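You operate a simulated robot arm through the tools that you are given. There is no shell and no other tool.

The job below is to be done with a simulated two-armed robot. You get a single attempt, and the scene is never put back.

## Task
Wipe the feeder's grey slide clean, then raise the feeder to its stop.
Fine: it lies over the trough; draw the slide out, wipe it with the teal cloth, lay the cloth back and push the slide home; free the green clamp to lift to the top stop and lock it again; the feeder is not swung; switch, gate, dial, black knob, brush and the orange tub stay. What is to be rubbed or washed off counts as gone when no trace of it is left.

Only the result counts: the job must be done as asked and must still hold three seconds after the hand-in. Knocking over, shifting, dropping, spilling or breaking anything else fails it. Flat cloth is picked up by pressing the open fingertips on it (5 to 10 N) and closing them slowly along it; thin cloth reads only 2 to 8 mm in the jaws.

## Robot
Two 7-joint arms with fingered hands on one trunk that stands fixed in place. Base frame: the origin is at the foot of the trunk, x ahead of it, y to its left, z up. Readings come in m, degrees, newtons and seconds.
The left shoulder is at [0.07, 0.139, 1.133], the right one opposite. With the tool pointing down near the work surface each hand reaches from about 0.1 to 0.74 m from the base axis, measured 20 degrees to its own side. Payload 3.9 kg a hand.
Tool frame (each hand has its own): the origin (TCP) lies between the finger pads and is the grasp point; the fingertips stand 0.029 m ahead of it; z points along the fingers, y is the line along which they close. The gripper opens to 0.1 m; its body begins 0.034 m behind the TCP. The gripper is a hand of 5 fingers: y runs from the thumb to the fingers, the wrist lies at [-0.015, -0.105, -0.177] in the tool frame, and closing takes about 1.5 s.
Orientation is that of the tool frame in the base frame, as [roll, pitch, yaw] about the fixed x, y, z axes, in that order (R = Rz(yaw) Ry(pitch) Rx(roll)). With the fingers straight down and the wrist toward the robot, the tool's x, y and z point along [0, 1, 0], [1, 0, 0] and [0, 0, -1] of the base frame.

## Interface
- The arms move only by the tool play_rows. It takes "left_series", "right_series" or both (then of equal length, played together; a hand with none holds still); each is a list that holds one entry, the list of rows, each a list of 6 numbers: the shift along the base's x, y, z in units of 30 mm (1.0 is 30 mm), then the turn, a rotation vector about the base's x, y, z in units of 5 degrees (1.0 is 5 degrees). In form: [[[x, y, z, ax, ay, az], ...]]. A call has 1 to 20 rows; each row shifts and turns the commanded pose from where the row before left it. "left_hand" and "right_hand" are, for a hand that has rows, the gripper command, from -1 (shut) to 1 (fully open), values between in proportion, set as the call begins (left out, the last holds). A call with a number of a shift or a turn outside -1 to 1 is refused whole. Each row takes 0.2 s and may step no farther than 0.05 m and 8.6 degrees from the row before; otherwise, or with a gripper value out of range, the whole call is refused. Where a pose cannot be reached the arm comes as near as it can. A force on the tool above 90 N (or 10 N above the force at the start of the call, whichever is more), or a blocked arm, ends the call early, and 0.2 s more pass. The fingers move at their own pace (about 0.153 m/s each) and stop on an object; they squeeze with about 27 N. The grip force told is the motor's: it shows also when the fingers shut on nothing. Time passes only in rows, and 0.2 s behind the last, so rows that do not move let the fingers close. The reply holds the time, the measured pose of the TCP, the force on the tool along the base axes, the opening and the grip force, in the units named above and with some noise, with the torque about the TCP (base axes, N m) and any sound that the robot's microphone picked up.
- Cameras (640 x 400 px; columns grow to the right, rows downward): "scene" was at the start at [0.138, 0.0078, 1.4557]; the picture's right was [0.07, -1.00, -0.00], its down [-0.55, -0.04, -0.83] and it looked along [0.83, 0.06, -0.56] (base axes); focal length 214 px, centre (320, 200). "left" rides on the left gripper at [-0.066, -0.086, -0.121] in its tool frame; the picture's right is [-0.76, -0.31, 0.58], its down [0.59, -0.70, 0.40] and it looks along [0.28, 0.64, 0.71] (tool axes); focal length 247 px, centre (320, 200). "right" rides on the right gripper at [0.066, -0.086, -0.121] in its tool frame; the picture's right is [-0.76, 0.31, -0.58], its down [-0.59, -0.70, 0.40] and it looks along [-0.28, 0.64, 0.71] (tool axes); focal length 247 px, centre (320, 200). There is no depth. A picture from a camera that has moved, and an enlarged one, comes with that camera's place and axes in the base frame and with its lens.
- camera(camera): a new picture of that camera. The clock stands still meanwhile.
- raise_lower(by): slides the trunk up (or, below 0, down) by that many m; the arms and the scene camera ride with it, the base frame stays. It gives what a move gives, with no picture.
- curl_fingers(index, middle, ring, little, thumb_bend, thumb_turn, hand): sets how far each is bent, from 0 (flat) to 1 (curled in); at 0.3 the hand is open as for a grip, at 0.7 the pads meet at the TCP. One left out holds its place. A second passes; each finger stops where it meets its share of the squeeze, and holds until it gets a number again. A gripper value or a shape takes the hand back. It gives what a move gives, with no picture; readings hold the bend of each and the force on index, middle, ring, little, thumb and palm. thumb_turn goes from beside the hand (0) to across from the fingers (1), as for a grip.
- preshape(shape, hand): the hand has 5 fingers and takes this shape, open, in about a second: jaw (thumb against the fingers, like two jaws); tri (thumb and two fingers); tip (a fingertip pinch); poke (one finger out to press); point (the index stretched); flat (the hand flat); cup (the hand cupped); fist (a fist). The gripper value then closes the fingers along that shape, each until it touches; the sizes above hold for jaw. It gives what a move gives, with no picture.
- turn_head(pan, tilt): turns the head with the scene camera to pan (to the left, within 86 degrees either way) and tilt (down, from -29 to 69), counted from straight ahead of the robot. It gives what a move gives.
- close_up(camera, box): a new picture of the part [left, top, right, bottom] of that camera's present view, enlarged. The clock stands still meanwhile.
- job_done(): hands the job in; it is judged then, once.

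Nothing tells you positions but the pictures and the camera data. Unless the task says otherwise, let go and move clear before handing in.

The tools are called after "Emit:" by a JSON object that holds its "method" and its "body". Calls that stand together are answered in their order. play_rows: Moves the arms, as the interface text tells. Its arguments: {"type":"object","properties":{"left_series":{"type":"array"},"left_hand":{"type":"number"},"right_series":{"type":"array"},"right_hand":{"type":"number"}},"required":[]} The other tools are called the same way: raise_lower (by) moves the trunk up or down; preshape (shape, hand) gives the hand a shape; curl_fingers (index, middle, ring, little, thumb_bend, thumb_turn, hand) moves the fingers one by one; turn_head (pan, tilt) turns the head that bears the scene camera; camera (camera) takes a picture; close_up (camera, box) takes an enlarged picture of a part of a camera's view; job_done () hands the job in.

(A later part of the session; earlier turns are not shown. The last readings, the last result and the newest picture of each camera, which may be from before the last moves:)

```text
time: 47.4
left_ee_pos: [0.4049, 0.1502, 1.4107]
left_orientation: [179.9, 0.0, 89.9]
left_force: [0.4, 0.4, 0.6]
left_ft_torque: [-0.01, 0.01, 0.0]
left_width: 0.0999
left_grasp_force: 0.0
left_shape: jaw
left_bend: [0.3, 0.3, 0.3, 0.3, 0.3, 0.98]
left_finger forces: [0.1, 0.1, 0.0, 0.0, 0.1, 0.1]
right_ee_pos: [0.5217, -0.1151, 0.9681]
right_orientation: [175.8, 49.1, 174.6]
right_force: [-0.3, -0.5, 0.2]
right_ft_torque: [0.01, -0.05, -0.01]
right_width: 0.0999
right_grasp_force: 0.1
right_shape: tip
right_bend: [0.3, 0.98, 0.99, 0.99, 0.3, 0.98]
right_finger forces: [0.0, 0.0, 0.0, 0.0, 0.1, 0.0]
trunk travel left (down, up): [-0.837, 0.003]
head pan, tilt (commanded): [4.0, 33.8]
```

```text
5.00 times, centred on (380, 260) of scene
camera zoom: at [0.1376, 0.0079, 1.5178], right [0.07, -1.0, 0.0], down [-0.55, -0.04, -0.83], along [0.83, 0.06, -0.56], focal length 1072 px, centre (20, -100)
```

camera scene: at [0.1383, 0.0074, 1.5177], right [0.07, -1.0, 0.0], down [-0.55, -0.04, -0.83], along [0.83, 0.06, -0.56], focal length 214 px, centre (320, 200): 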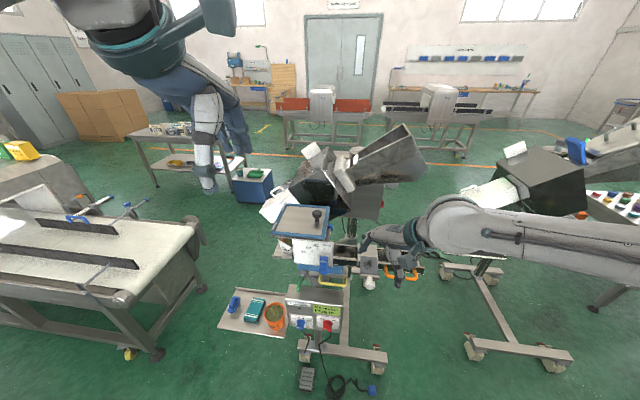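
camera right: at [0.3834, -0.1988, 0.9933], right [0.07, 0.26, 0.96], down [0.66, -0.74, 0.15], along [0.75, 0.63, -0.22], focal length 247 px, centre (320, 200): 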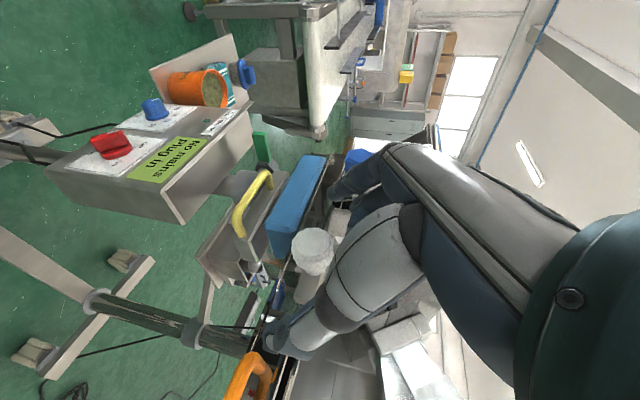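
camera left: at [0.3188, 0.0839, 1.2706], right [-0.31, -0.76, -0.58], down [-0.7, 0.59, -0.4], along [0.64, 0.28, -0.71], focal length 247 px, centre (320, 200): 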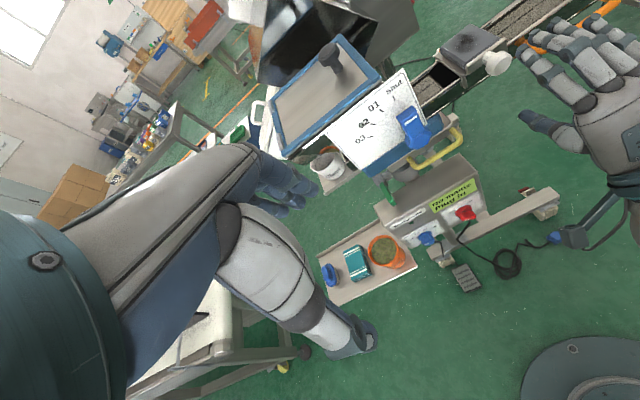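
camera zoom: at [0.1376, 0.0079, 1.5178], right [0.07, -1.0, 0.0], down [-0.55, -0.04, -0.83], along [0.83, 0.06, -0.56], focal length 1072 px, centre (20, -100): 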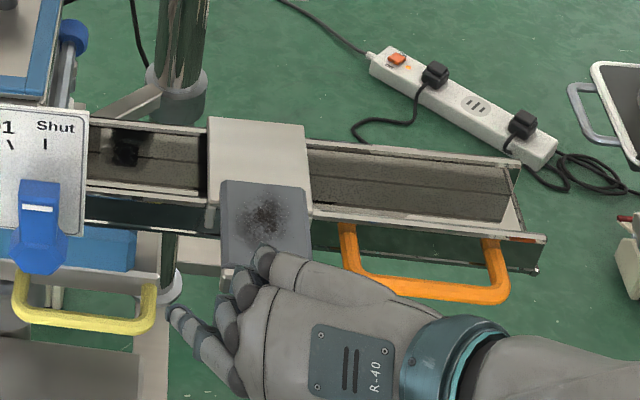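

The knob is centred between index and thumb. I close the pinch.

Emit:
{"method": "play_rows", "body": {"right_series": [[[0, 0, 0, 0, 0, 0], [0, 0, 0, 0, 0, 0], [0, 0, 0, 0, 0, 0], [0, 0, 0, 0, 0, 0], [0, 0, 0, 0, 0, 0], [0, 0, 0, 0, 0, 0], [0, 0, 0, 0, 0, 0], [0, 0, 0, 0, 0, 0]]], "right_hand": -1}}

Emit:
{"method": "camera", "body": {"camera": "right"}}

```text
time: 49.1
left_ee_pos: [0.4061, 0.1506, 1.4109]
left_orientation: [180.0, 0.0, 90.0]
left_force: [-1.0, -1.0, -1.2]
left_ft_torque: [0.0, -0.03, -0.02]
left_width: 0.0997
left_grasp_force: 0.0
left_shape: jaw
left_bend: [0.3, 0.3, 0.3, 0.3, 0.3, 0.98]
left_finger forces: [0.0, 0.0, 0.0, 0.1, 0.0, 0.0]
right_ee_pos: [0.5203, -0.1167, 0.9677]
right_orientation: [175.9, 49.0, 174.9]
right_force: [0.5, 0.8, -3.3]
right_ft_torque: [-0.03, 0.09, 0.01]
right_width: 0.0245
right_grasp_force: 27.2
right_shape: tip
right_bend: [0.59, 1.0, 1.0, 1.0, 0.49, 1.0]
right_finger forces: [24.7, 0.1, 0.0, 0.1, 23.9, 0.1]
trunk travel left (down, up): [-0.837, 0.003]
head pan, tilt (commanded): [4.0, 33.8]
```

```text
taken
camera right: at [0.3837, -0.1987, 0.9931], right [0.07, 0.26, 0.96], down [0.66, -0.74, 0.15], along [0.75, 0.63, -0.22], focal length 247 px, centre (320, 200)
```

right: 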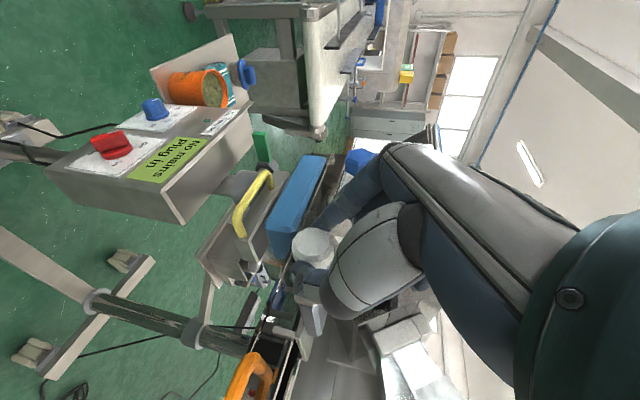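

Firm pinch with index 25 N and thumb 24 N. I pull further toward me in small steps and watch for the stop.

Emit:
{"method": "play_rows", "body": {"right_series": [[[-0.15, 0.01, 0, 0, 0, 0], [-0.15, 0.01, 0, 0, 0, 0], [-0.15, 0.01, 0, 0, 0, 0]]]}}

Emit:
{"method": "close_up", "body": {"camera": "scene", "box": [320, 220, 440, 300]}}

Emit:
{"method": "close_up", "body": {"camera": "left", "box": [400, 80, 640, 230]}}

```text
time: 50.0
left_ee_pos: [0.4138, 0.1519, 1.4076]
left_orientation: [-179.6, 0.1, 90.0]
left_force: [0.5, 1.0, 0.6]
left_ft_torque: [0.0, -0.01, 0.01]
left_width: 0.0997
left_grasp_force: 0.1
left_shape: jaw
left_bend: [0.3, 0.3, 0.3, 0.3, 0.3, 0.98]
left_finger forces: [0.0, 0.0, 0.0, 0.0, 0.0, 0.0]
right_ee_pos: [0.5159, -0.1171, 0.9664]
right_orientation: [176.1, 49.2, 174.7]
right_force: [32.4, 4.2, -3.5]
right_ft_torque: [0.2, -0.28, -0.09]
right_width: 0.0224
right_grasp_force: 27.1
right_shape: tip
right_bend: [0.59, 1.0, 1.0, 1.0, 0.72, 1.0]
right_finger forces: [24.7, 0.0, 0.0, 0.1, 20.9, 0.0]
trunk travel left (down, up): [-0.837, 0.003]
head pan, tilt (commanded): [4.0, 33.8]
```

```text
5.00 times, centred on (380, 260) of scene
camera zoom: at [0.1467, 0.0085, 1.5169], right [0.07, -1.0, 0.0], down [-0.56, -0.04, -0.83], along [0.83, 0.06, -0.56], focal length 1072 px, centre (20, -100)
```

zoom: 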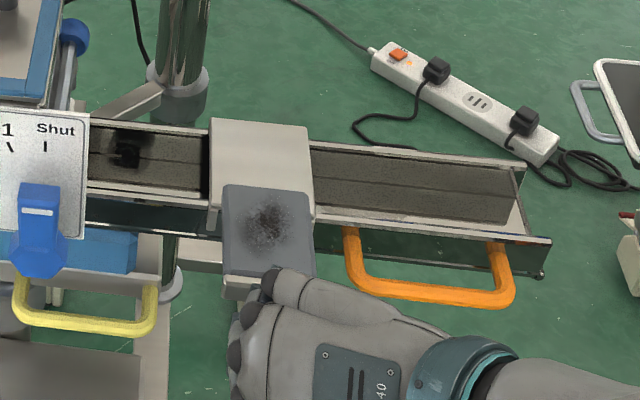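

```text
2.67 times, centred on (520, 155) of left
camera zoom: at [0.3278, 0.0846, 1.5305], right [-0.31, -0.76, -0.57], down [-0.71, 0.59, -0.39], along [0.64, 0.28, -0.72], focal length 659 px, centre (-213, 320)
```

zoom: 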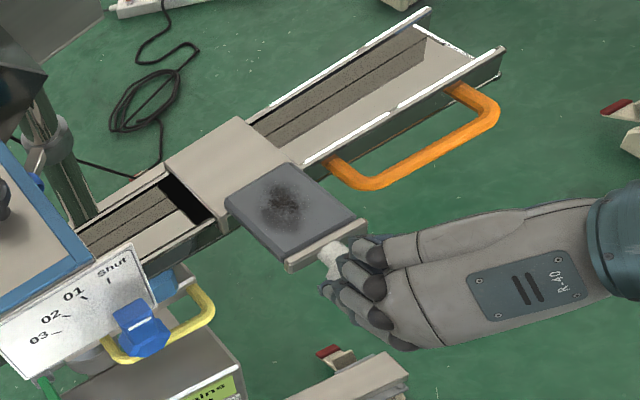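

The pull ran into the slide's stop (32 N) after about 7 cm in total. I relax the pull, open the hand, and withdraw the right arm back and upward.

Emit:
{"method": "play_rows", "body": {"right_series": [[[0.15, 0, 0, 0, 0, 0], [0.12, 0, 0, 0, 0, 0], [0, 0, 0, 0, 0, 0]]]}}

Emit:
{"method": "play_rows", "body": {"right_series": [[[0, 0, 0, 0, 0, 0], [0, 0, 0, 0, 0, 0], [0, 0, 0, 0, 0, 0], [0, 0, 0, 0, 0, 0], [-0.2, 0, 0.2, 0, 0, 0], [-0.3, 0, 0.3, 0, 0, 0], [-0.3, 0, 0.4, 0, 0, 0], [-0.3, -0.1, 0.5, 0, 0, 0]]], "right_hand": 1}}

Emit:
{"method": "close_up", "body": {"camera": "scene", "box": [320, 220, 440, 300]}}

```text
time: 50.8
left_ee_pos: [0.4077, 0.1491, 1.4103]
left_orientation: [-179.9, 0.0, 90.1]
left_force: [-0.6, -0.2, 0.0]
left_ft_torque: [0.02, -0.04, 0.04]
left_width: 0.1
left_grasp_force: 0.0
left_shape: jaw
left_bend: [0.3, 0.3, 0.3, 0.3, 0.3, 0.98]
left_finger forces: [0.0, 0.0, 0.0, 0.0, 0.0, 0.0]
right_ee_pos: [0.5165, -0.1171, 0.967]
right_orientation: [175.9, 48.8, 174.8]
right_force: [12.4, -3.1, -1.5]
right_ft_torque: [-0.01, -0.14, -0.15]
right_width: 0.0225
right_grasp_force: 27.1
right_shape: tip
right_bend: [0.59, 1.0, 1.0, 1.0, 0.53, 1.0]
right_finger forces: [23.5, 0.1, 0.0, 0.0, 26.2, 0.0]
trunk travel left (down, up): [-0.837, 0.003]
head pan, tilt (commanded): [4.0, 33.8]
```

```text
time: 52.5
left_ee_pos: [0.4053, 0.1499, 1.4105]
left_orientation: [180.0, 0.0, 90.0]
left_force: [-0.3, -1.4, 0.2]
left_ft_torque: [0.0, 0.0, 0.04]
left_width: 0.0997
left_grasp_force: 0.1
left_shape: jaw
left_bend: [0.3, 0.3, 0.3, 0.3, 0.3, 0.98]
left_finger forces: [0.0, 0.0, 0.0, 0.0, 0.1, 0.1]
right_ee_pos: [0.4808, -0.119, 1.0096]
right_orientation: [175.7, 49.1, 174.6]
right_force: [-0.3, 0.2, -0.5]
right_ft_torque: [0.02, 0.03, 0.0]
right_width: 0.1
right_grasp_force: 0.0
right_shape: tip
right_bend: [0.3, 0.98, 0.99, 0.99, 0.3, 0.98]
right_finger forces: [0.0, 0.0, 0.1, 0.1, 0.1, 0.0]
trunk travel left (down, up): [-0.837, 0.003]
head pan, tilt (commanded): [4.0, 33.8]
```

```text
5.00 times, centred on (380, 260) of scene
camera zoom: at [0.1372, 0.0077, 1.5178], right [0.07, -1.0, 0.0], down [-0.55, -0.04, -0.83], along [0.83, 0.06, -0.56], focal length 1072 px, centre (20, -100)
```

zoom: 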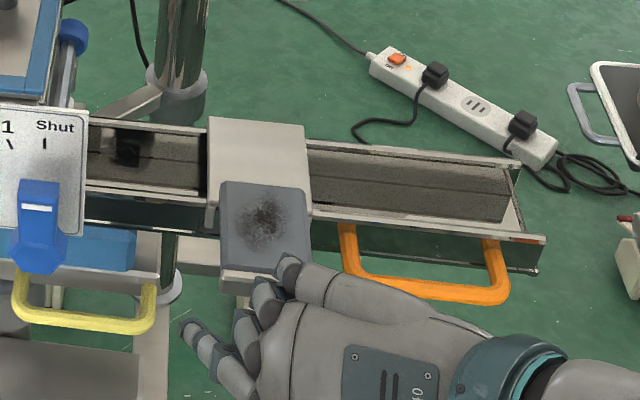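

Emit:
{"method": "play_rows", "body": {"right_series": [[[-0.2, -0.2, 0.8, 0, 0, 0], [-0.1, -0.4, 0.8, 0, 0, 0], [0, -0.6, 0.8, 0, 0.5, 0], [0, -0.8, 0.6, 0, 0.5, 0], [0, -0.8, 0.6, 0, 0.5, 0], [0, -0.8, 0.6, 0, 0.5, 0], [0, -0.8, 0.4, 0, 0.5, 0], [0, -0.8, 0, 0, 0.5, 0]]]}}

Emit:
{"method": "camera", "body": {"camera": "scene"}}

Emit:
{"method": "camera", "body": {"camera": "left"}}

```text
time: 54.4
left_ee_pos: [0.4057, 0.15, 1.412]
left_orientation: [-180.0, 0.0, 90.0]
left_force: [-0.6, 0.1, -0.2]
left_ft_torque: [0.05, 0.02, 0.02]
left_width: 0.1
left_grasp_force: 0.0
left_shape: jaw
left_bend: [0.3, 0.3, 0.3, 0.3, 0.3, 0.98]
left_finger forces: [0.0, 0.0, 0.0, 0.0, 0.0, 0.1]
right_ee_pos: [0.4733, -0.2752, 1.1473]
right_orientation: [177.5, 34.1, 175.8]
right_force: [-0.4, -0.2, -0.4]
right_ft_torque: [0.0, -0.02, 0.02]
right_width: 0.0998
right_grasp_force: 0.1
right_shape: tip
right_bend: [0.3, 0.98, 0.99, 0.99, 0.3, 0.98]
right_finger forces: [0.1, 0.0, 0.1, 0.0, 0.0, 0.0]
trunk travel left (down, up): [-0.837, 0.003]
head pan, tilt (commanded): [4.0, 33.8]
```

```text
taken
camera scene: at [0.1382, 0.0071, 1.5177], right [0.07, -1.0, 0.0], down [-0.55, -0.04, -0.83], along [0.83, 0.06, -0.56], focal length 214 px, centre (320, 200)
```

scene: 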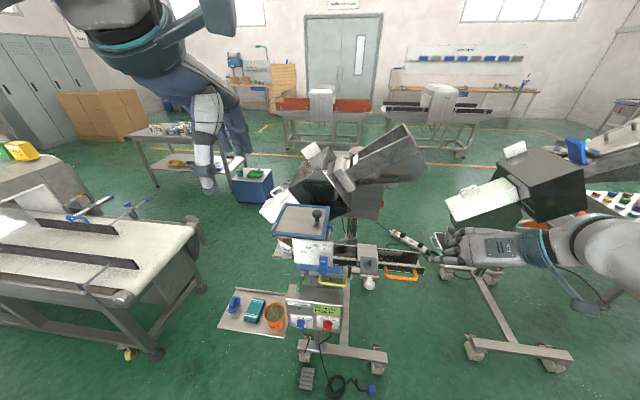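

```text
taken
camera left: at [0.3192, 0.0832, 1.5325], right [-0.31, -0.76, -0.58], down [-0.7, 0.59, -0.4], along [0.64, 0.28, -0.71], focal length 247 px, centre (320, 200)
```

left: 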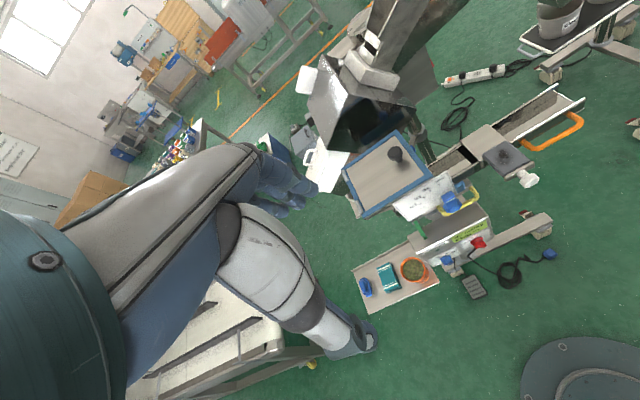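

The right hand is parked clear. Now the left hand goes out to the left and down toward the teal cloth on the tray.

Emit:
{"method": "play_rows", "body": {"left_series": [[[0, 0.8, 0, 0, 0, 0], [0, 0.8, -0.4, 0, 0, 0], [0.2, 0.8, -0.8, 0, 0, 0], [0.3, 0.8, -0.9, 0, 0, 0], [0.3, 0.8, -0.9, 0, 0, 0], [0.3, 0.6, -0.9, 0, 0, 0], [0.3, 0.5, -0.9, 0, 0, 0], [0.4, 0.3, -0.9, 0, 0, 0], [0.4, 0, -0.9, 0, 0, 0], [0.4, 0, -0.9, 0, 0, 0], [0.4, 0, -0.9, 0, 0, 0], [0.4, 0, -0.9, 0, 0, 0], [0.4, 0, -0.9, 0, 0, 0], [0.4, 0, -0.9, 0, 0, 0], [0.4, 0, -0.9, 0, 0, 0]]], "left_hand": 1}}

Emit:
{"method": "camera", "body": {"camera": "scene"}}

Emit:
{"method": "camera", "body": {"camera": "left"}}

```text
time: 57.5
left_ee_pos: [0.544, 0.3128, 1.0507]
left_orientation: [-179.9, 0.0, 90.0]
left_force: [0.3, 0.1, 0.1]
left_ft_torque: [0.0, -0.01, 0.01]
left_width: 0.0997
left_grasp_force: 0.1
left_shape: jaw
left_bend: [0.3, 0.3, 0.3, 0.3, 0.3, 0.98]
left_finger forces: [0.1, 0.1, 0.1, 0.0, 0.0, 0.0]
right_ee_pos: [0.4747, -0.276, 1.145]
right_orientation: [177.5, 34.1, 175.8]
right_force: [0.1, 0.3, -0.6]
right_ft_torque: [0.02, 0.0, 0.01]
right_width: 0.1
right_grasp_force: 0.1
right_shape: tip
right_bend: [0.3, 0.98, 0.99, 0.99, 0.3, 0.98]
right_finger forces: [0.0, 0.0, 0.0, 0.1, 0.0, 0.0]
trunk travel left (down, up): [-0.837, 0.003]
head pan, tilt (commanded): [4.0, 33.8]
```

```text
taken
camera scene: at [0.1392, 0.007, 1.5176], right [0.07, -1.0, 0.0], down [-0.56, -0.04, -0.83], along [0.83, 0.06, -0.56], focal length 214 px, centre (320, 200)
```

scene: 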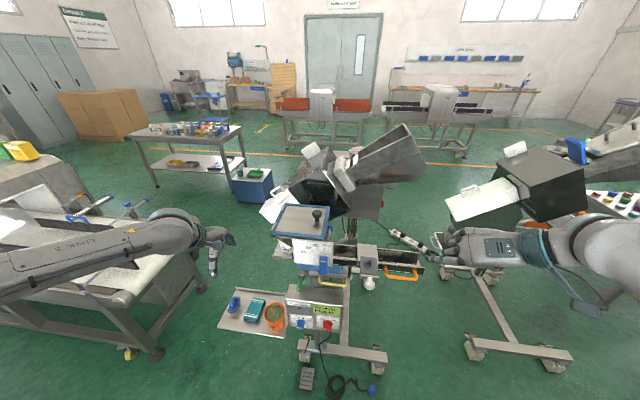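

```text
taken
camera left: at [0.4581, 0.2457, 1.1715], right [-0.31, -0.76, -0.58], down [-0.7, 0.59, -0.4], along [0.64, 0.28, -0.71], focal length 247 px, centre (320, 200)
```

left: 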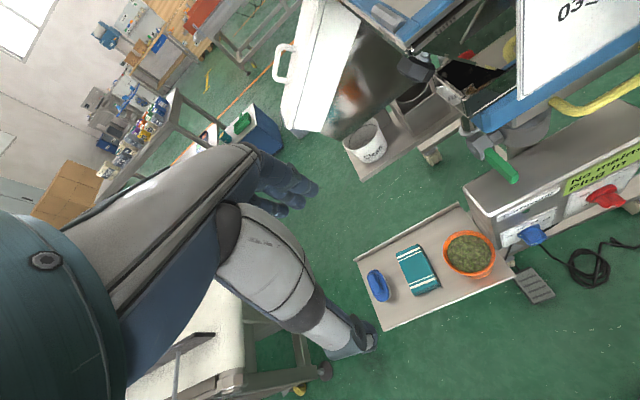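

The tray is well in view: cloth centre near (0.625, 0.32, 0.62) with its long side along x, brush at y≈0.41, tub at y≈0.22. I go down over the cloth.

Emit:
{"method": "play_rows", "body": {"left_series": [[[0.3, -0.05, -0.85, 0, 0, 0], [0.3, -0.05, -0.85, 0, 0, 0], [0.3, -0.05, -0.85, 0, 0, 0], [0.3, -0.05, -0.85, 0, 0, 0], [0.3, -0.05, -0.85, 0, 0, 0], [0.3, -0.05, -0.85, 0, 0, 0], [0.3, -0.05, -0.85, 0, 0, 0], [0.3, -0.05, -0.85, 0, 0, 0], [0.2, 0, -0.85, 0, 0, 0], [0, 0, -0.5, 0, 0, 0], [0, 0, 0, 0, 0, 0]]], "left_hand": 0.5}}

Emit:
{"method": "camera", "body": {"camera": "left"}}

Emit:
{"method": "close_up", "body": {"camera": "scene", "box": [200, 240, 320, 340]}}

```text
time: 60.0
left_ee_pos: [0.6203, 0.3002, 0.8052]
left_orientation: [180.0, 0.0, 90.1]
left_force: [0.3, -0.8, 0.5]
left_ft_torque: [0.02, -0.04, 0.02]
left_width: 0.0754
left_grasp_force: 0.0
left_shape: jaw
left_bend: [0.39, 0.34, 0.25, 0.39, 0.3, 0.99]
left_finger forces: [0.0, 0.0, 0.1, 0.0, 0.0, 0.0]
right_ee_pos: [0.4732, -0.2745, 1.147]
right_orientation: [177.5, 34.2, 175.9]
right_force: [0.4, -0.2, 0.0]
right_ft_torque: [-0.01, -0.01, -0.02]
right_width: 0.0995
right_grasp_force: 0.1
right_shape: tip
right_bend: [0.3, 0.98, 0.99, 0.99, 0.3, 0.98]
right_finger forces: [0.0, 0.0, 0.0, 0.1, 0.0, 0.2]
trunk travel left (down, up): [-0.837, 0.003]
head pan, tilt (commanded): [4.0, 33.8]
```

```text
taken
camera left: at [0.5347, 0.2341, 0.927], right [-0.31, -0.76, -0.58], down [-0.7, 0.59, -0.4], along [0.64, 0.28, -0.71], focal length 247 px, centre (320, 200)
```

left: 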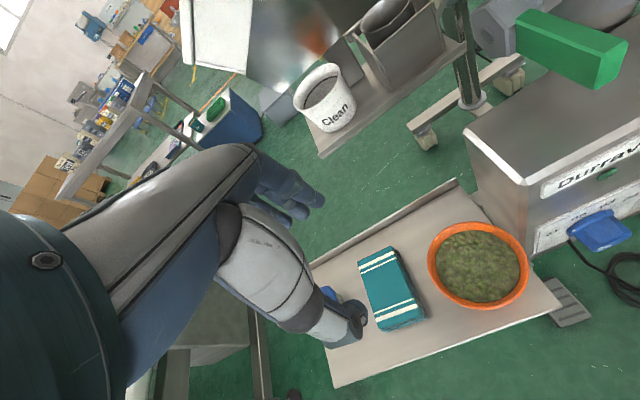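

```text
4.00 times, centred on (260, 290) of scene
camera zoom: at [0.1379, 0.0077, 1.5178], right [0.07, -1.0, 0.0], down [-0.55, -0.04, -0.83], along [0.83, 0.06, -0.56], focal length 858 px, centre (560, -160)
```

zoom: 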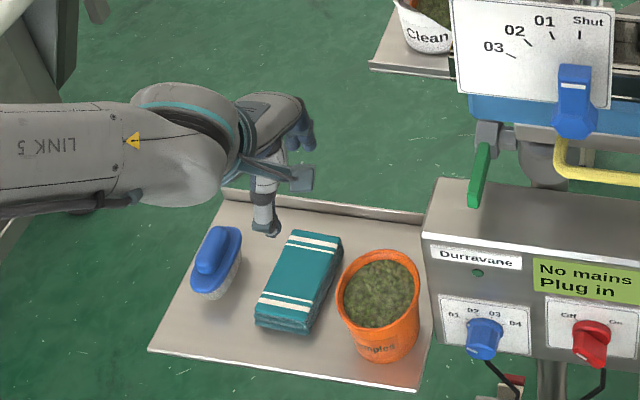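

Triangulating from several views puts the cloth's centre at about (0.64, 0.33), with its top near z 0.575. The tub edge is at y≈0.27. I descend to just above it.

Emit:
{"method": "play_rows", "body": {"left_series": [[[0.1, 0.05, -0.8, 0, 0, 0], [0.1, 0.05, -0.8, 0, 0, 0], [0.1, 0.05, -0.8, 0, 0, 0], [0.1, 0.05, -0.8, 0, 0, 0], [0.1, 0.05, -0.8, 0, 0, 0], [0.1, 0, -0.8, 0, 0, 0], [0, 0, -0.4, 0, 0, 0], [0, 0, 0, 0, 0, 0]]]}}

Emit:
{"method": "camera", "body": {"camera": "left"}}

Emit:
{"method": "close_up", "body": {"camera": "scene", "box": [200, 260, 320, 340]}}

```text
time: 61.8
left_ee_pos: [0.6404, 0.3083, 0.6502]
left_orientation: [180.0, 0.0, 90.0]
left_force: [0.2, -0.4, 1.0]
left_ft_torque: [0.0, -0.02, -0.02]
left_width: 0.0751
left_grasp_force: 0.1
left_shape: jaw
left_bend: [0.39, 0.34, 0.25, 0.39, 0.3, 0.99]
left_finger forces: [0.0, 0.0, 0.1, 0.0, 0.1, 0.1]
right_ee_pos: [0.4737, -0.2736, 1.1477]
right_orientation: [177.5, 34.2, 175.7]
right_force: [0.3, 1.1, 0.3]
right_ft_torque: [-0.01, 0.0, 0.0]
right_width: 0.1001
right_grasp_force: 0.1
right_shape: tip
right_bend: [0.3, 0.98, 0.99, 0.99, 0.3, 0.98]
right_finger forces: [0.1, 0.0, 0.0, 0.1, 0.0, 0.0]
trunk travel left (down, up): [-0.837, 0.003]
head pan, tilt (commanded): [4.0, 33.8]
```

```text
taken
camera left: at [0.5535, 0.2411, 0.7715], right [-0.31, -0.76, -0.58], down [-0.7, 0.59, -0.4], along [0.64, 0.28, -0.71], focal length 247 px, centre (320, 200)
```

left: 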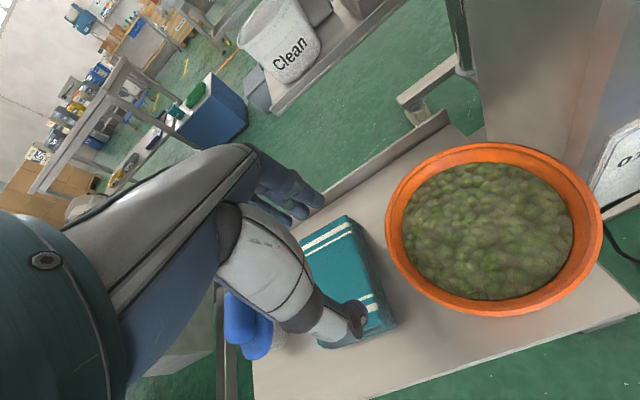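

```text
5.00 times, centred on (260, 300) of scene
camera zoom: at [0.1378, 0.008, 1.5178], right [0.07, -1.0, 0.0], down [-0.55, -0.04, -0.83], along [0.83, 0.06, -0.56], focal length 1072 px, centre (620, -300)
```

zoom: 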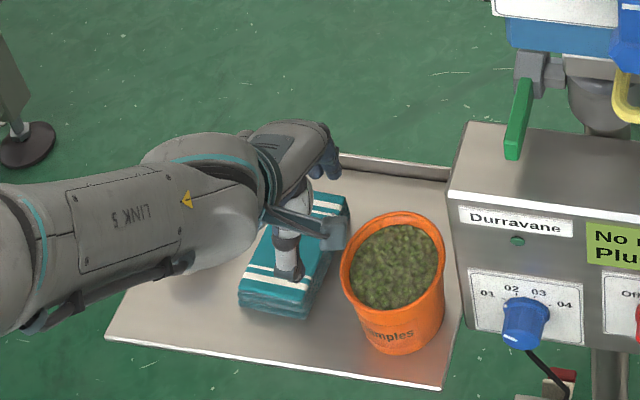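

Emit:
{"method": "play_rows", "body": {"left_series": [[[0, 0, -0.3, 0, 0, 0], [0, 0, -0.3, 0, 0, 0], [0, 0, -0.2, 0, 0, 0], [0, 0, 0, 0, 0, 0]]]}}

Emit:
{"method": "camera", "body": {"camera": "left"}}

```text
time: 62.8
left_ee_pos: [0.6395, 0.3077, 0.6274]
left_orientation: [179.9, 0.1, 90.0]
left_force: [-0.4, -0.2, 1.6]
left_ft_torque: [-0.01, 0.01, -0.02]
left_width: 0.075
left_grasp_force: 0.1
left_shape: jaw
left_bend: [0.39, 0.34, 0.25, 0.39, 0.3, 0.99]
left_finger forces: [0.1, 0.1, 0.1, 0.0, 0.0, 0.0]
right_ee_pos: [0.4724, -0.2737, 1.1477]
right_orientation: [177.5, 34.1, 175.8]
right_force: [-0.4, -0.9, -0.2]
right_ft_torque: [-0.03, 0.0, 0.0]
right_width: 0.0998
right_grasp_force: 0.0
right_shape: tip
right_bend: [0.3, 0.98, 0.99, 0.99, 0.3, 0.98]
right_finger forces: [0.0, 0.0, 0.0, 0.0, 0.0, 0.0]
trunk travel left (down, up): [-0.837, 0.003]
head pan, tilt (commanded): [4.0, 33.8]
```

```text
taken
camera left: at [0.5534, 0.2413, 0.7483], right [-0.31, -0.76, -0.58], down [-0.7, 0.59, -0.4], along [0.64, 0.28, -0.71], focal length 247 px, centre (320, 200)
```

left: 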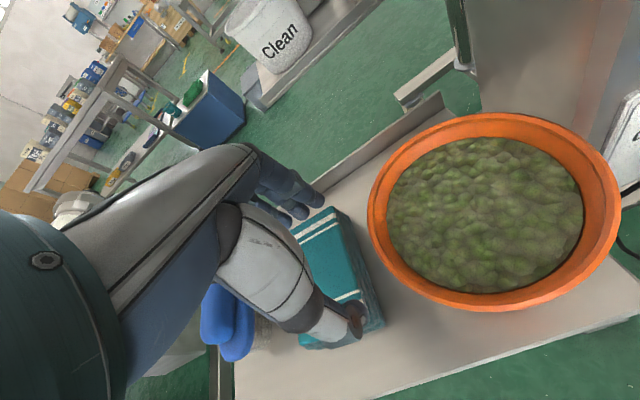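

Emit:
{"method": "play_rows", "body": {"left_series": [[[0, 0, -0.17, 0, 0, 0], [0, 0, -0.17, 0, 0, 0], [0, 0, -0.17, 0, 0, 0], [0, 0, 0, 0, 0, 0]]]}}

```text
time: 63.8
left_ee_pos: [0.64, 0.3068, 0.615]
left_orientation: [179.7, 0.0, 90.0]
left_force: [0.0, 0.5, 20.6]
left_ft_torque: [0.06, 0.96, 0.0]
left_width: 0.0758
left_grasp_force: 0.1
left_shape: jaw
left_bend: [0.39, 0.34, 0.25, 0.39, 0.3, 1.0]
left_finger forces: [0.0, 0.6, 0.0, 0.1, 20.8, 0.0]
right_ee_pos: [0.4705, -0.2755, 1.1492]
right_orientation: [177.4, 34.3, 175.8]
right_force: [-0.5, 0.2, 0.0]
right_ft_torque: [-0.02, 0.01, 0.03]
right_width: 0.0997
right_grasp_force: 0.1
right_shape: tip
right_bend: [0.3, 0.98, 0.99, 0.99, 0.3, 0.98]
right_finger forces: [0.1, 0.0, 0.1, 0.1, 0.1, 0.0]
trunk travel left (down, up): [-0.837, 0.003]
head pan, tilt (commanded): [4.0, 33.8]
```

The thumb touched first with 20 N. I ease up a little and tilt slightly so that the fingers share the contact.

Emit:
{"method": "play_rows", "body": {"left_series": [[[0, 0, 0.06, 0, 0.4, 0], [0, 0, 0.03, 0, 0.3, 0], [0, 0, 0, 0, 0, 0]]]}}

Emit:
{"method": "camera", "body": {"camera": "left"}}

Emit:
{"method": "close_up", "body": {"camera": "scene", "box": [230, 270, 310, 330]}}

```text
time: 64.5
left_ee_pos: [0.6349, 0.3037, 0.6161]
left_orientation: [-176.7, -0.1, 90.0]
left_force: [1.5, 5.4, 21.5]
left_ft_torque: [0.4, -1.11, 0.27]
left_width: 0.0757
left_grasp_force: 0.2
left_shape: jaw
left_bend: [0.39, 0.3, 0.25, 0.39, 0.3, 0.99]
left_finger forces: [0.2, 20.6, 0.1, 0.0, 0.1, 0.1]
left hand out of reach, approached as far as the arm can: row 1
right_ee_pos: [0.47, -0.2749, 1.1486]
right_orientation: [177.5, 34.4, 175.9]
right_force: [-0.5, 0.8, 0.1]
right_ft_torque: [0.0, -0.03, -0.01]
right_width: 0.0999
right_grasp_force: 0.0
right_shape: tip
right_bend: [0.3, 0.98, 0.99, 0.99, 0.3, 0.98]
right_finger forces: [0.1, 0.1, 0.0, 0.1, 0.0, 0.0]
trunk travel left (down, up): [-0.837, 0.003]
head pan, tilt (commanded): [4.0, 33.8]
```

```text
taken
camera left: at [0.556, 0.2366, 0.7422], right [-0.34, -0.76, -0.56], down [-0.72, 0.59, -0.36], along [0.6, 0.28, -0.75], focal length 247 px, centre (320, 200)
```

left: 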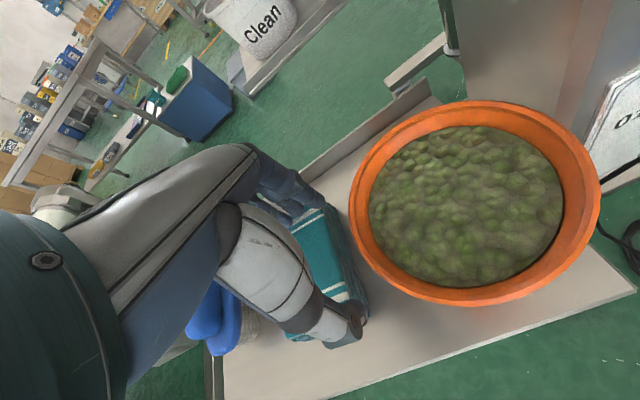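

```text
6.67 times, centred on (270, 300) of scene
camera zoom: at [0.1342, 0.0068, 1.5183], right [0.07, -1.0, 0.0], down [-0.55, -0.04, -0.83], along [0.83, 0.06, -0.55], focal length 1430 px, centre (653, -467)
```

zoom: 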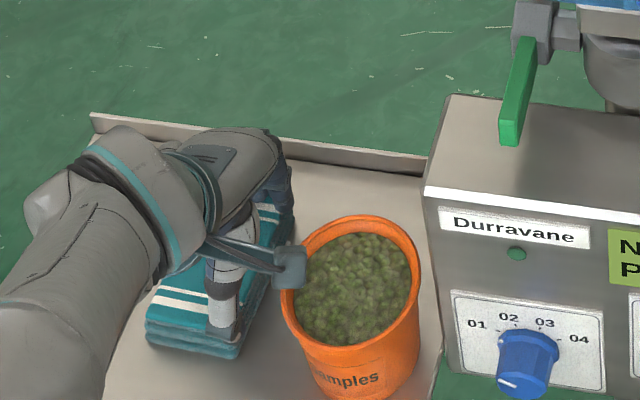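

The left arm is near its lower reach limit with the trunk this high. I lift off, raise the right hand for clearance, lower the trunk, and come back to the cloth.

Emit:
{"method": "play_rows", "body": {"left_series": [[[0, 0, 0.4, 0, 0, 0], [0, 0.05, 0.5, 0, -0.3, 0], [0, 0.05, 0.5, 0, -0.3, 0], [0, 0, 0.5, 0, 0, 0], [0, 0, 0.5, 0, 0, 0], [0, 0, 0.5, 0, 0, 0], [0, 0, 0.5, 0, 0, 0], [0, 0, 0.5, 0, 0, 0]]], "right_series": [[[0, 0, 0.8, 0, 0, 0], [0, 0, 0.8, 0, 0, 0], [0, 0, 0.8, 0, 0, 0], [0, 0, 0.8, 0, 0, 0], [0, 0, 0.8, 0, 0, 0], [0, 0, 0.8, 0, 0, 0], [0, 0, 0.8, 0, 0, 0], [0, 0, 0.8, 0, 0, 0]]]}}

Emit:
{"method": "close_up", "body": {"camera": "scene", "box": [200, 260, 320, 340]}}

Emit:
{"method": "camera", "body": {"camera": "left"}}

```text
time: 66.3
left_ee_pos: [0.6914, 0.3194, 0.6889]
left_orientation: [-179.6, 0.2, 90.0]
left_force: [-1.0, 0.0, 0.5]
left_ft_torque: [0.01, 0.0, 0.01]
left_width: 0.0754
left_grasp_force: 0.0
left_shape: jaw
left_bend: [0.39, 0.34, 0.25, 0.39, 0.3, 0.99]
left_finger forces: [0.0, 0.1, 0.0, 0.1, 0.0, 0.1]
left hand out of reach, approached as far as the arm can: row 1, 2, 3, 4, 5, 6, 7, 8
right_ee_pos: [0.4728, -0.274, 1.3392]
right_orientation: [177.6, 34.1, 175.8]
right_force: [0.8, 0.1, -0.5]
right_ft_torque: [-0.01, 0.0, 0.0]
right_width: 0.1
right_grasp_force: 0.0
right_shape: tip
right_bend: [0.3, 0.98, 0.99, 0.99, 0.3, 0.98]
right_finger forces: [0.0, 0.0, 0.1, 0.1, 0.1, 0.0]
trunk travel left (down, up): [-0.837, 0.003]
head pan, tilt (commanded): [4.0, 33.8]
```

```text
5.00 times, centred on (260, 300) of scene
camera zoom: at [0.1375, 0.0086, 1.5177], right [0.07, -1.0, 0.0], down [-0.55, -0.04, -0.83], along [0.83, 0.06, -0.56], focal length 1072 px, centre (620, -300)
```

zoom: 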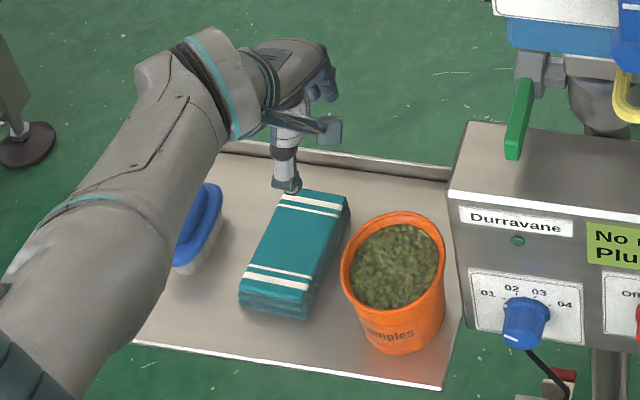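

```text
taken
camera left: at [0.606, 0.2536, 0.8121], right [-0.31, -0.76, -0.57], down [-0.71, 0.59, -0.39], along [0.63, 0.28, -0.72], focal length 247 px, centre (320, 200)
```

left: 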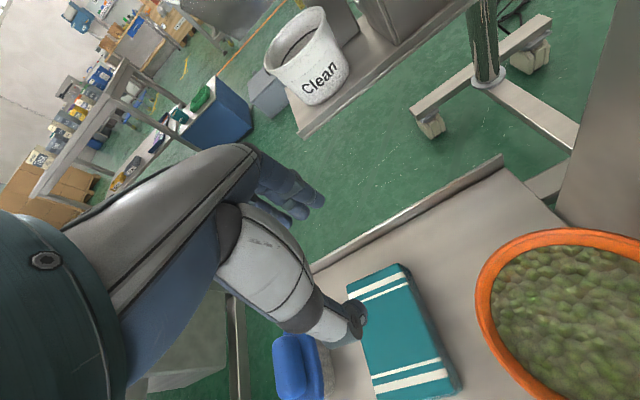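

Emit:
{"method": "play_rows", "body": {"left_series": [[[-0.5, 0, 0.5, 0, 0, 0], [-0.5, 0, 0.5, 0, 0, 0], [-0.5, 0, 0.5, 0, 0, 0], [-0.5, 0, 0.5, 0, 0, 0]]]}}

```text
time: 67.3
left_ee_pos: [0.7001, 0.3374, 0.7091]
left_orientation: [-179.5, 0.0, 90.0]
left_force: [-0.1, -1.2, 0.6]
left_ft_torque: [-0.02, 0.0, -0.03]
left_width: 0.0749
left_grasp_force: 0.0
left_shape: jaw
left_bend: [0.39, 0.34, 0.25, 0.39, 0.3, 0.99]
left_finger forces: [0.0, 0.1, 0.0, 0.1, 0.0, 0.0]
left hand out of reach, approached as far as the arm can: row 1, 2, 3, 4
right_ee_pos: [0.4725, -0.2751, 1.3398]
right_orientation: [177.4, 34.0, 175.8]
right_force: [-0.5, 0.1, -0.7]
right_ft_torque: [-0.02, 0.0, -0.02]
right_width: 0.0999
right_grasp_force: 0.0
right_shape: tip
right_bend: [0.3, 0.98, 0.99, 0.99, 0.3, 0.98]
right_finger forces: [0.0, 0.0, 0.0, 0.1, 0.1, 0.1]
trunk travel left (down, up): [-0.837, 0.003]
head pan, tilt (commanded): [4.0, 33.8]
```

The left arm is stuck at a joint limit in this posture. I tilt the hand forward to relieve the wrist while rising.

Emit:
{"method": "play_rows", "body": {"left_series": [[[0, 0, 0.5, 0, -1, 0], [0, 0, 0.5, 0, -1, 0], [0, 0, 0.5, 0, -1, 0], [0, 0, 0.5, 0, -1, 0]]]}}

Emit:
{"method": "camera", "body": {"camera": "scene"}}

```text
time: 68.3
left_ee_pos: [0.7424, 0.3491, 0.7439]
left_orientation: [160.5, 0.1, 90.0]
left_force: [0.8, 0.7, 0.6]
left_ft_torque: [-0.01, 0.01, 0.01]
left_width: 0.0751
left_grasp_force: 0.0
left_shape: jaw
left_bend: [0.39, 0.34, 0.25, 0.39, 0.3, 0.99]
left_finger forces: [0.1, 0.0, 0.0, 0.0, 0.0, 0.0]
left hand out of reach, approached as far as the arm can: row 1, 2, 3, 4
right_ee_pos: [0.4724, -0.2752, 1.3402]
right_orientation: [177.5, 34.1, 175.8]
right_force: [0.5, -0.5, 1.0]
right_ft_torque: [-0.04, -0.01, 0.02]
right_width: 0.0998
right_grasp_force: 0.0
right_shape: tip
right_bend: [0.3, 0.98, 0.99, 0.99, 0.3, 0.98]
right_finger forces: [0.0, 0.1, 0.0, 0.0, 0.0, 0.0]
trunk travel left (down, up): [-0.837, 0.003]
head pan, tilt (commanded): [4.0, 33.8]
```

```text
taken
camera scene: at [0.1379, 0.008, 1.5178], right [0.07, -1.0, 0.0], down [-0.55, -0.04, -0.83], along [0.83, 0.06, -0.56], focal length 214 px, centre (320, 200)
```

scene: 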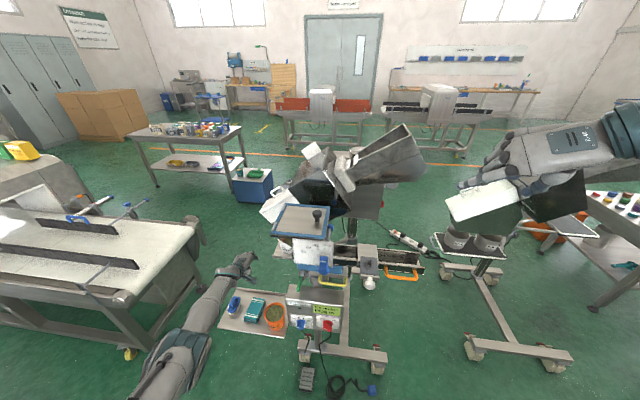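

Emit:
{"method": "turn_head", "body": {"pan": 35, "tilt": 45}}

Emit:
{"method": "camera", "body": {"camera": "scene"}}

```text
time: 69.3
left_ee_pos: [0.7441, 0.3492, 0.7431]
left_orientation: [160.6, 0.0, 90.0]
left_force: [0.2, 0.9, -0.1]
left_ft_torque: [-0.04, 0.01, 0.0]
left_width: 0.075
left_grasp_force: 0.2
left_shape: jaw
left_bend: [0.39, 0.34, 0.25, 0.39, 0.3, 0.99]
left_finger forces: [0.1, 0.0, 0.0, 0.0, 0.0, 0.0]
right_ee_pos: [0.4723, -0.2738, 1.3402]
right_orientation: [177.4, 34.0, 175.7]
right_force: [0.5, -0.2, 0.4]
right_ft_torque: [0.0, 0.0, -0.01]
right_width: 0.1
right_grasp_force: 0.0
right_shape: tip
right_bend: [0.3, 0.98, 0.99, 0.99, 0.3, 0.98]
right_finger forces: [0.0, 0.0, 0.1, 0.0, 0.0, 0.0]
trunk travel left (down, up): [-0.837, 0.003]
head pan, tilt (commanded): [35.0, 45.0]
```

```text
taken
camera scene: at [0.1162, 0.0483, 1.5011], right [0.57, -0.82, 0.0], down [-0.58, -0.4, -0.71], along [0.58, 0.41, -0.71], focal length 214 px, centre (320, 200)
```

scene: 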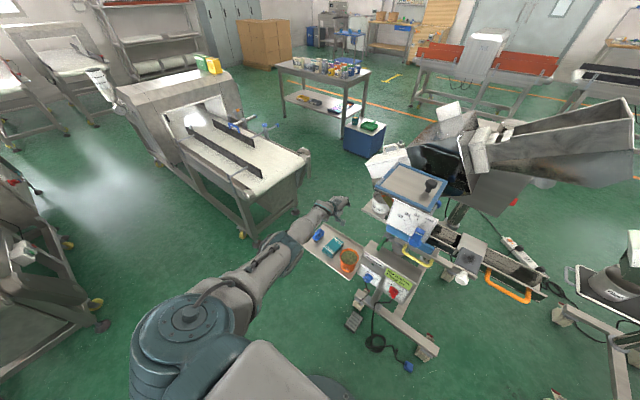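

The left arm is almost straight. I try retracting it with a larger inward and upward step.

Emit:
{"method": "play_rows", "body": {"left_series": [[[-0.8, -0.25, 0.9, 0, 0, 0], [-0.8, -0.25, 0.9, 0, 0, 0]]]}}

```text
time: 69.9
left_ee_pos: [0.7534, 0.3524, 0.7617]
left_orientation: [160.6, 0.1, 90.0]
left_force: [-0.4, -0.3, 0.1]
left_ft_torque: [0.02, -0.01, 0.01]
left_width: 0.075
left_grasp_force: 0.0
left_shape: jaw
left_bend: [0.39, 0.34, 0.25, 0.39, 0.3, 0.99]
left_finger forces: [0.0, 0.1, 0.1, 0.0, 0.1, 0.1]
left hand out of reach, approached as far as the arm can: row 1, 2
right_ee_pos: [0.4725, -0.2746, 1.3398]
right_orientation: [177.5, 34.1, 175.8]
right_force: [-0.2, 0.4, -1.4]
right_ft_torque: [-0.04, -0.05, 0.01]
right_width: 0.1001
right_grasp_force: 0.1
right_shape: tip
right_bend: [0.3, 0.98, 0.99, 0.99, 0.3, 0.98]
right_finger forces: [0.1, 0.1, 0.1, 0.0, 0.0, 0.0]
trunk travel left (down, up): [-0.837, 0.003]
head pan, tilt (commanded): [35.0, 45.0]
```

Only the tangential part of a command is followed, which is typical of a straight elbow. I try sideways moves to the right so that the elbow flexes.

Emit:
{"method": "play_rows", "body": {"left_series": [[[-0.3, -0.8, 0.3, 0, 0, 0], [-0.3, -0.8, 0.3, 0, 0, 0]]]}}

```text
time: 70.5
left_ee_pos: [0.7639, 0.3124, 0.7625]
left_orientation: [160.5, 0.1, 90.0]
left_force: [-0.9, 0.7, 0.0]
left_ft_torque: [-0.02, 0.0, 0.02]
left_width: 0.0752
left_grasp_force: 0.0
left_shape: jaw
left_bend: [0.39, 0.34, 0.25, 0.39, 0.3, 0.99]
left_finger forces: [0.1, 0.0, 0.0, 0.0, 0.0, 0.1]
left hand out of reach, approached as far as the arm can: row 1, 2
right_ee_pos: [0.4722, -0.2751, 1.3401]
right_orientation: [177.4, 34.1, 175.7]
right_force: [1.4, -0.8, -0.1]
right_ft_torque: [-0.02, -0.02, -0.02]
right_width: 0.0996
right_grasp_force: 0.0
right_shape: tip
right_bend: [0.3, 0.98, 0.99, 0.99, 0.3, 0.98]
right_finger forces: [0.0, 0.1, 0.1, 0.0, 0.0, 0.1]
trunk travel left (down, up): [-0.837, 0.003]
head pan, tilt (commanded): [35.0, 45.0]
```

Emit:
{"method": "play_rows", "body": {"left_series": [[[-0.84, -0.25, 0.48, 0, 0, 0], [-0.84, -0.25, 0.48, 0, 0, 0], [-0.84, -0.25, 0.48, 0, 0, 0]]]}}

```text
time: 71.3
left_ee_pos: [0.6887, 0.2894, 0.8061]
left_orientation: [160.4, 0.1, 90.0]
left_force: [0.2, -0.5, -0.2]
left_ft_torque: [0.0, -0.02, -0.02]
left_width: 0.075
left_grasp_force: 0.1
left_shape: jaw
left_bend: [0.4, 0.34, 0.25, 0.39, 0.3, 0.99]
left_finger forces: [0.0, 0.0, 0.0, 0.0, 0.0, 0.0]
left hand out of reach, approached as far as the arm can: row 1
right_ee_pos: [0.4717, -0.2724, 1.3408]
right_orientation: [177.6, 34.1, 176.0]
right_force: [0.2, 0.7, 0.2]
right_ft_torque: [-0.06, -0.04, -0.02]
right_width: 0.1001
right_grasp_force: 0.1
right_shape: tip
right_bend: [0.3, 0.98, 0.99, 0.99, 0.3, 0.98]
right_finger forces: [0.0, 0.0, 0.0, 0.1, 0.1, 0.0]
trunk travel left (down, up): [-0.837, 0.003]
head pan, tilt (commanded): [35.0, 45.0]
```

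The elbow has flexed and the arm retracts again. I bring the left hand back and up, then will lower the trunk so the cloth lies well inside the reach.

Emit:
{"method": "play_rows", "body": {"left_series": [[[-0.6, 0.1, 0.7, 0, 0, 0], [-0.6, 0.1, 0.8, 0, 0.5, 0], [-0.6, 0.1, 0.8, 0, 0.5, 0], [-0.6, 0.1, 0.8, 0, 0.7, 0], [-0.6, 0.1, 0.8, 0, 0.7, 0], [-0.5, 0.1, 0.8, 0, 0.8, 0], [-0.3, 0, 0.8, 0, 0.7, 0], [0, 0, 0.8, 0, 0, 0]]]}}

Emit:
{"method": "camera", "body": {"camera": "scene"}}

```text
time: 73.1
left_ee_pos: [0.574, 0.3062, 0.9942]
left_orientation: [179.9, 0.0, 89.9]
left_force: [-0.4, -0.1, -0.3]
left_ft_torque: [0.03, 0.01, 0.02]
left_width: 0.0749
left_grasp_force: 0.0
left_shape: jaw
left_bend: [0.39, 0.34, 0.25, 0.39, 0.3, 0.99]
left_finger forces: [0.1, 0.1, 0.0, 0.0, 0.1, 0.0]
right_ee_pos: [0.4718, -0.2748, 1.3396]
right_orientation: [177.4, 34.2, 175.8]
right_force: [0.2, -0.2, 0.3]
right_ft_torque: [0.0, 0.02, -0.01]
right_width: 0.0998
right_grasp_force: 0.1
right_shape: tip
right_bend: [0.3, 0.98, 0.99, 0.99, 0.3, 0.98]
right_finger forces: [0.1, 0.0, 0.1, 0.0, 0.0, 0.1]
trunk travel left (down, up): [-0.837, 0.003]
head pan, tilt (commanded): [35.0, 45.0]
```

```text
taken
camera scene: at [0.1155, 0.048, 1.5011], right [0.57, -0.82, 0.0], down [-0.58, -0.41, -0.71], along [0.58, 0.41, -0.71], focal length 214 px, centre (320, 200)
```

scene: 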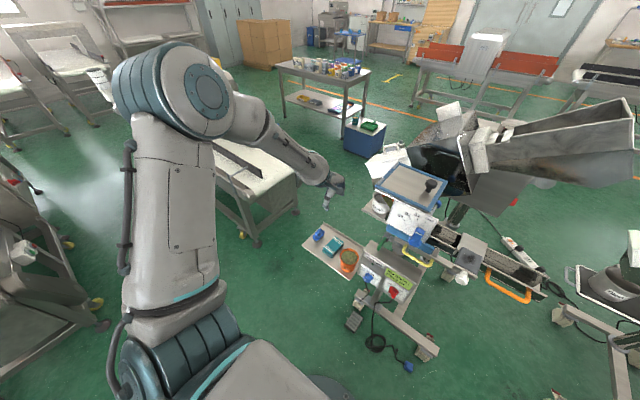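

Emit:
{"method": "raise_lower", "body": {"by": -0.25}}

Emit:
{"method": "camera", "body": {"camera": "scene"}}

Emit:
{"method": "camera", "body": {"camera": "left"}}

```text
time: 75.7
left_ee_pos: [0.5748, 0.3072, 0.744]
left_orientation: [-180.0, -0.1, 90.0]
left_force: [-1.0, 0.3, -0.8]
left_ft_torque: [0.0, -0.01, -0.02]
left_width: 0.0751
left_grasp_force: 0.2
left_shape: jaw
left_bend: [0.39, 0.34, 0.25, 0.39, 0.3, 0.99]
left_finger forces: [0.0, 0.0, 0.0, 0.0, 0.0, 0.0]
right_ee_pos: [0.4725, -0.2749, 1.0888]
right_orientation: [177.4, 34.1, 175.8]
right_force: [0.1, 0.2, -0.3]
right_ft_torque: [-0.01, -0.02, -0.01]
right_width: 0.0998
right_grasp_force: 0.1
right_shape: tip
right_bend: [0.3, 0.98, 0.99, 0.99, 0.3, 0.98]
right_finger forces: [0.0, 0.0, 0.0, 0.0, 0.0, 0.0]
trunk travel left (down, up): [-0.587, 0.253]
head pan, tilt (commanded): [35.0, 45.0]
```

```text
taken
camera scene: at [0.116, 0.0485, 1.2511], right [0.57, -0.82, 0.0], down [-0.58, -0.41, -0.71], along [0.58, 0.41, -0.71], focal length 214 px, centre (320, 200)
```

scene: 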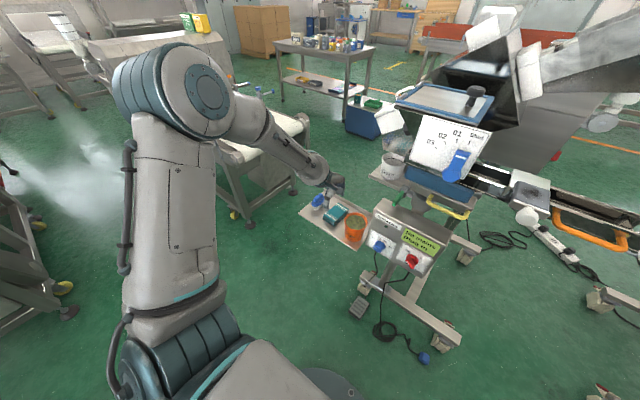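

```text
taken
camera left: at [0.488, 0.2408, 0.8657], right [-0.31, -0.76, -0.58], down [-0.7, 0.59, -0.4], along [0.64, 0.28, -0.71], focal length 247 px, centre (320, 200)
```

left: 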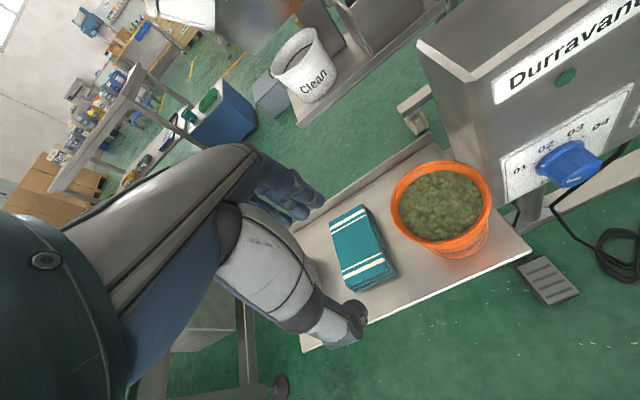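

The cloth is still at (0.643, 0.331). I come over it again, now with plenty of arm travel.

Emit:
{"method": "play_rows", "body": {"left_series": [[[0.4, 0, -0.2, 0, 0, 0], [0.4, 0, -0.4, 0, 0, 0], [0.4, 0, -0.5, 0, 0, 0], [0.4, 0, -0.6, 0, 0, 0], [0.4, 0, -0.7, 0, 0, 0], [0.2, 0, -0.7, 0, 0, 0], [0, 0, -0.5, 0, 0, 0], [0, 0, 0, 0, 0, 0]]]}}

Emit:
{"method": "camera", "body": {"camera": "left"}}

Emit:
{"method": "close_up", "body": {"camera": "scene", "box": [290, 170, 380, 250]}}

```text
time: 77.5
left_ee_pos: [0.6403, 0.307, 0.6382]
left_orientation: [179.9, 0.0, 90.0]
left_force: [-0.1, -0.9, -0.6]
left_ft_torque: [0.0, 0.0, 0.01]
left_width: 0.0752
left_grasp_force: 0.1
left_shape: jaw
left_bend: [0.39, 0.34, 0.25, 0.39, 0.3, 0.99]
left_finger forces: [0.1, 0.0, 0.1, 0.0, 0.0, 0.1]
right_ee_pos: [0.4716, -0.2736, 1.0901]
right_orientation: [177.5, 34.2, 175.8]
right_force: [-0.6, 0.6, 0.1]
right_ft_torque: [0.0, 0.01, 0.0]
right_width: 0.1
right_grasp_force: 0.0
right_shape: tip
right_bend: [0.3, 0.98, 0.99, 0.99, 0.3, 0.98]
right_finger forces: [0.0, 0.0, 0.0, 0.0, 0.0, 0.0]
trunk travel left (down, up): [-0.587, 0.253]
head pan, tilt (commanded): [35.0, 45.0]
```

```text
taken
camera left: at [0.5539, 0.2405, 0.758], right [-0.31, -0.76, -0.58], down [-0.7, 0.59, -0.4], along [0.64, 0.28, -0.71], focal length 247 px, centre (320, 200)
```

left: 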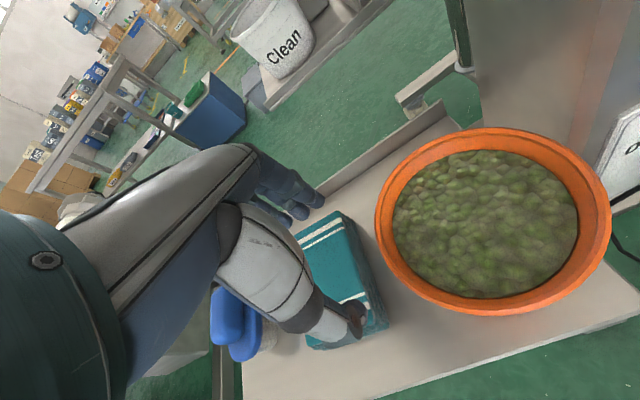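

```text
5.00 times, centred on (335, 210) of scene
camera zoom: at [0.1159, 0.0484, 1.2511], right [0.57, -0.82, 0.0], down [-0.58, -0.41, -0.71], along [0.58, 0.41, -0.71], focal length 1072 px, centre (245, 150)
```

zoom: 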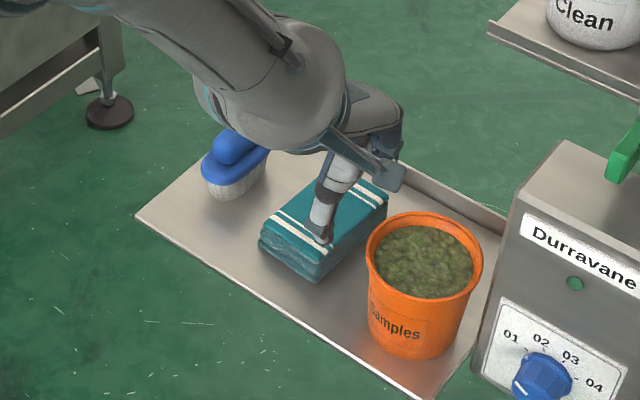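

Emit:
{"method": "play_rows", "body": {"left_series": [[[0, 0, -0.25, 0, 0.15, 0], [0, 0, -0.2, 0, 0.1, 0], [0, 0, -0.1, 0, 0, 0], [0, 0, 0, 0, 0, 0]]]}}

```text
time: 78.5
left_ee_pos: [0.6412, 0.3061, 0.6196]
left_orientation: [-178.8, 0.1, 90.0]
left_force: [0.5, 0.0, 1.2]
left_ft_torque: [0.01, 0.01, 0.01]
left_width: 0.0749
left_grasp_force: 0.1
left_shape: jaw
left_bend: [0.39, 0.34, 0.25, 0.39, 0.3, 0.99]
left_finger forces: [0.0, 0.0, 0.0, 0.1, 0.0, 0.0]
right_ee_pos: [0.4717, -0.2751, 1.0893]
right_orientation: [177.3, 34.1, 175.6]
right_force: [0.1, -0.7, 0.5]
right_ft_torque: [0.0, 0.02, -0.04]
right_width: 0.0998
right_grasp_force: 0.1
right_shape: tip
right_bend: [0.3, 0.98, 0.99, 0.99, 0.3, 0.98]
right_finger forces: [0.1, 0.0, 0.1, 0.0, 0.0, 0.1]
trunk travel left (down, up): [-0.587, 0.253]
head pan, tilt (commanded): [35.0, 45.0]
```

Emit:
{"method": "play_rows", "body": {"left_series": [[[0, 0, -0.08, 0, 0, 0], [0, 0, -0.05, 0, 0, 0], [0, 0, 0, 0, 0, 0]]]}}

```text
time: 79.3
left_ee_pos: [0.6418, 0.3075, 0.6161]
left_orientation: [-178.7, -0.1, 90.0]
left_force: [0.0, 0.1, 1.8]
left_ft_torque: [0.04, -0.09, 0.03]
left_width: 0.0745
left_grasp_force: 0.0
left_shape: jaw
left_bend: [0.39, 0.34, 0.25, 0.39, 0.3, 0.99]
left_finger forces: [0.0, 1.6, 0.0, 0.0, 0.0, 0.0]
right_ee_pos: [0.4728, -0.2744, 1.0904]
right_orientation: [177.4, 34.2, 175.8]
right_force: [0.0, 0.4, -0.2]
right_ft_torque: [-0.01, 0.0, -0.01]
right_width: 0.1
right_grasp_force: 0.1
right_shape: tip
right_bend: [0.3, 0.98, 0.99, 0.99, 0.3, 0.98]
right_finger forces: [0.0, 0.0, 0.0, 0.0, 0.0, 0.0]
trunk travel left (down, up): [-0.587, 0.253]
head pan, tilt (commanded): [35.0, 45.0]
```

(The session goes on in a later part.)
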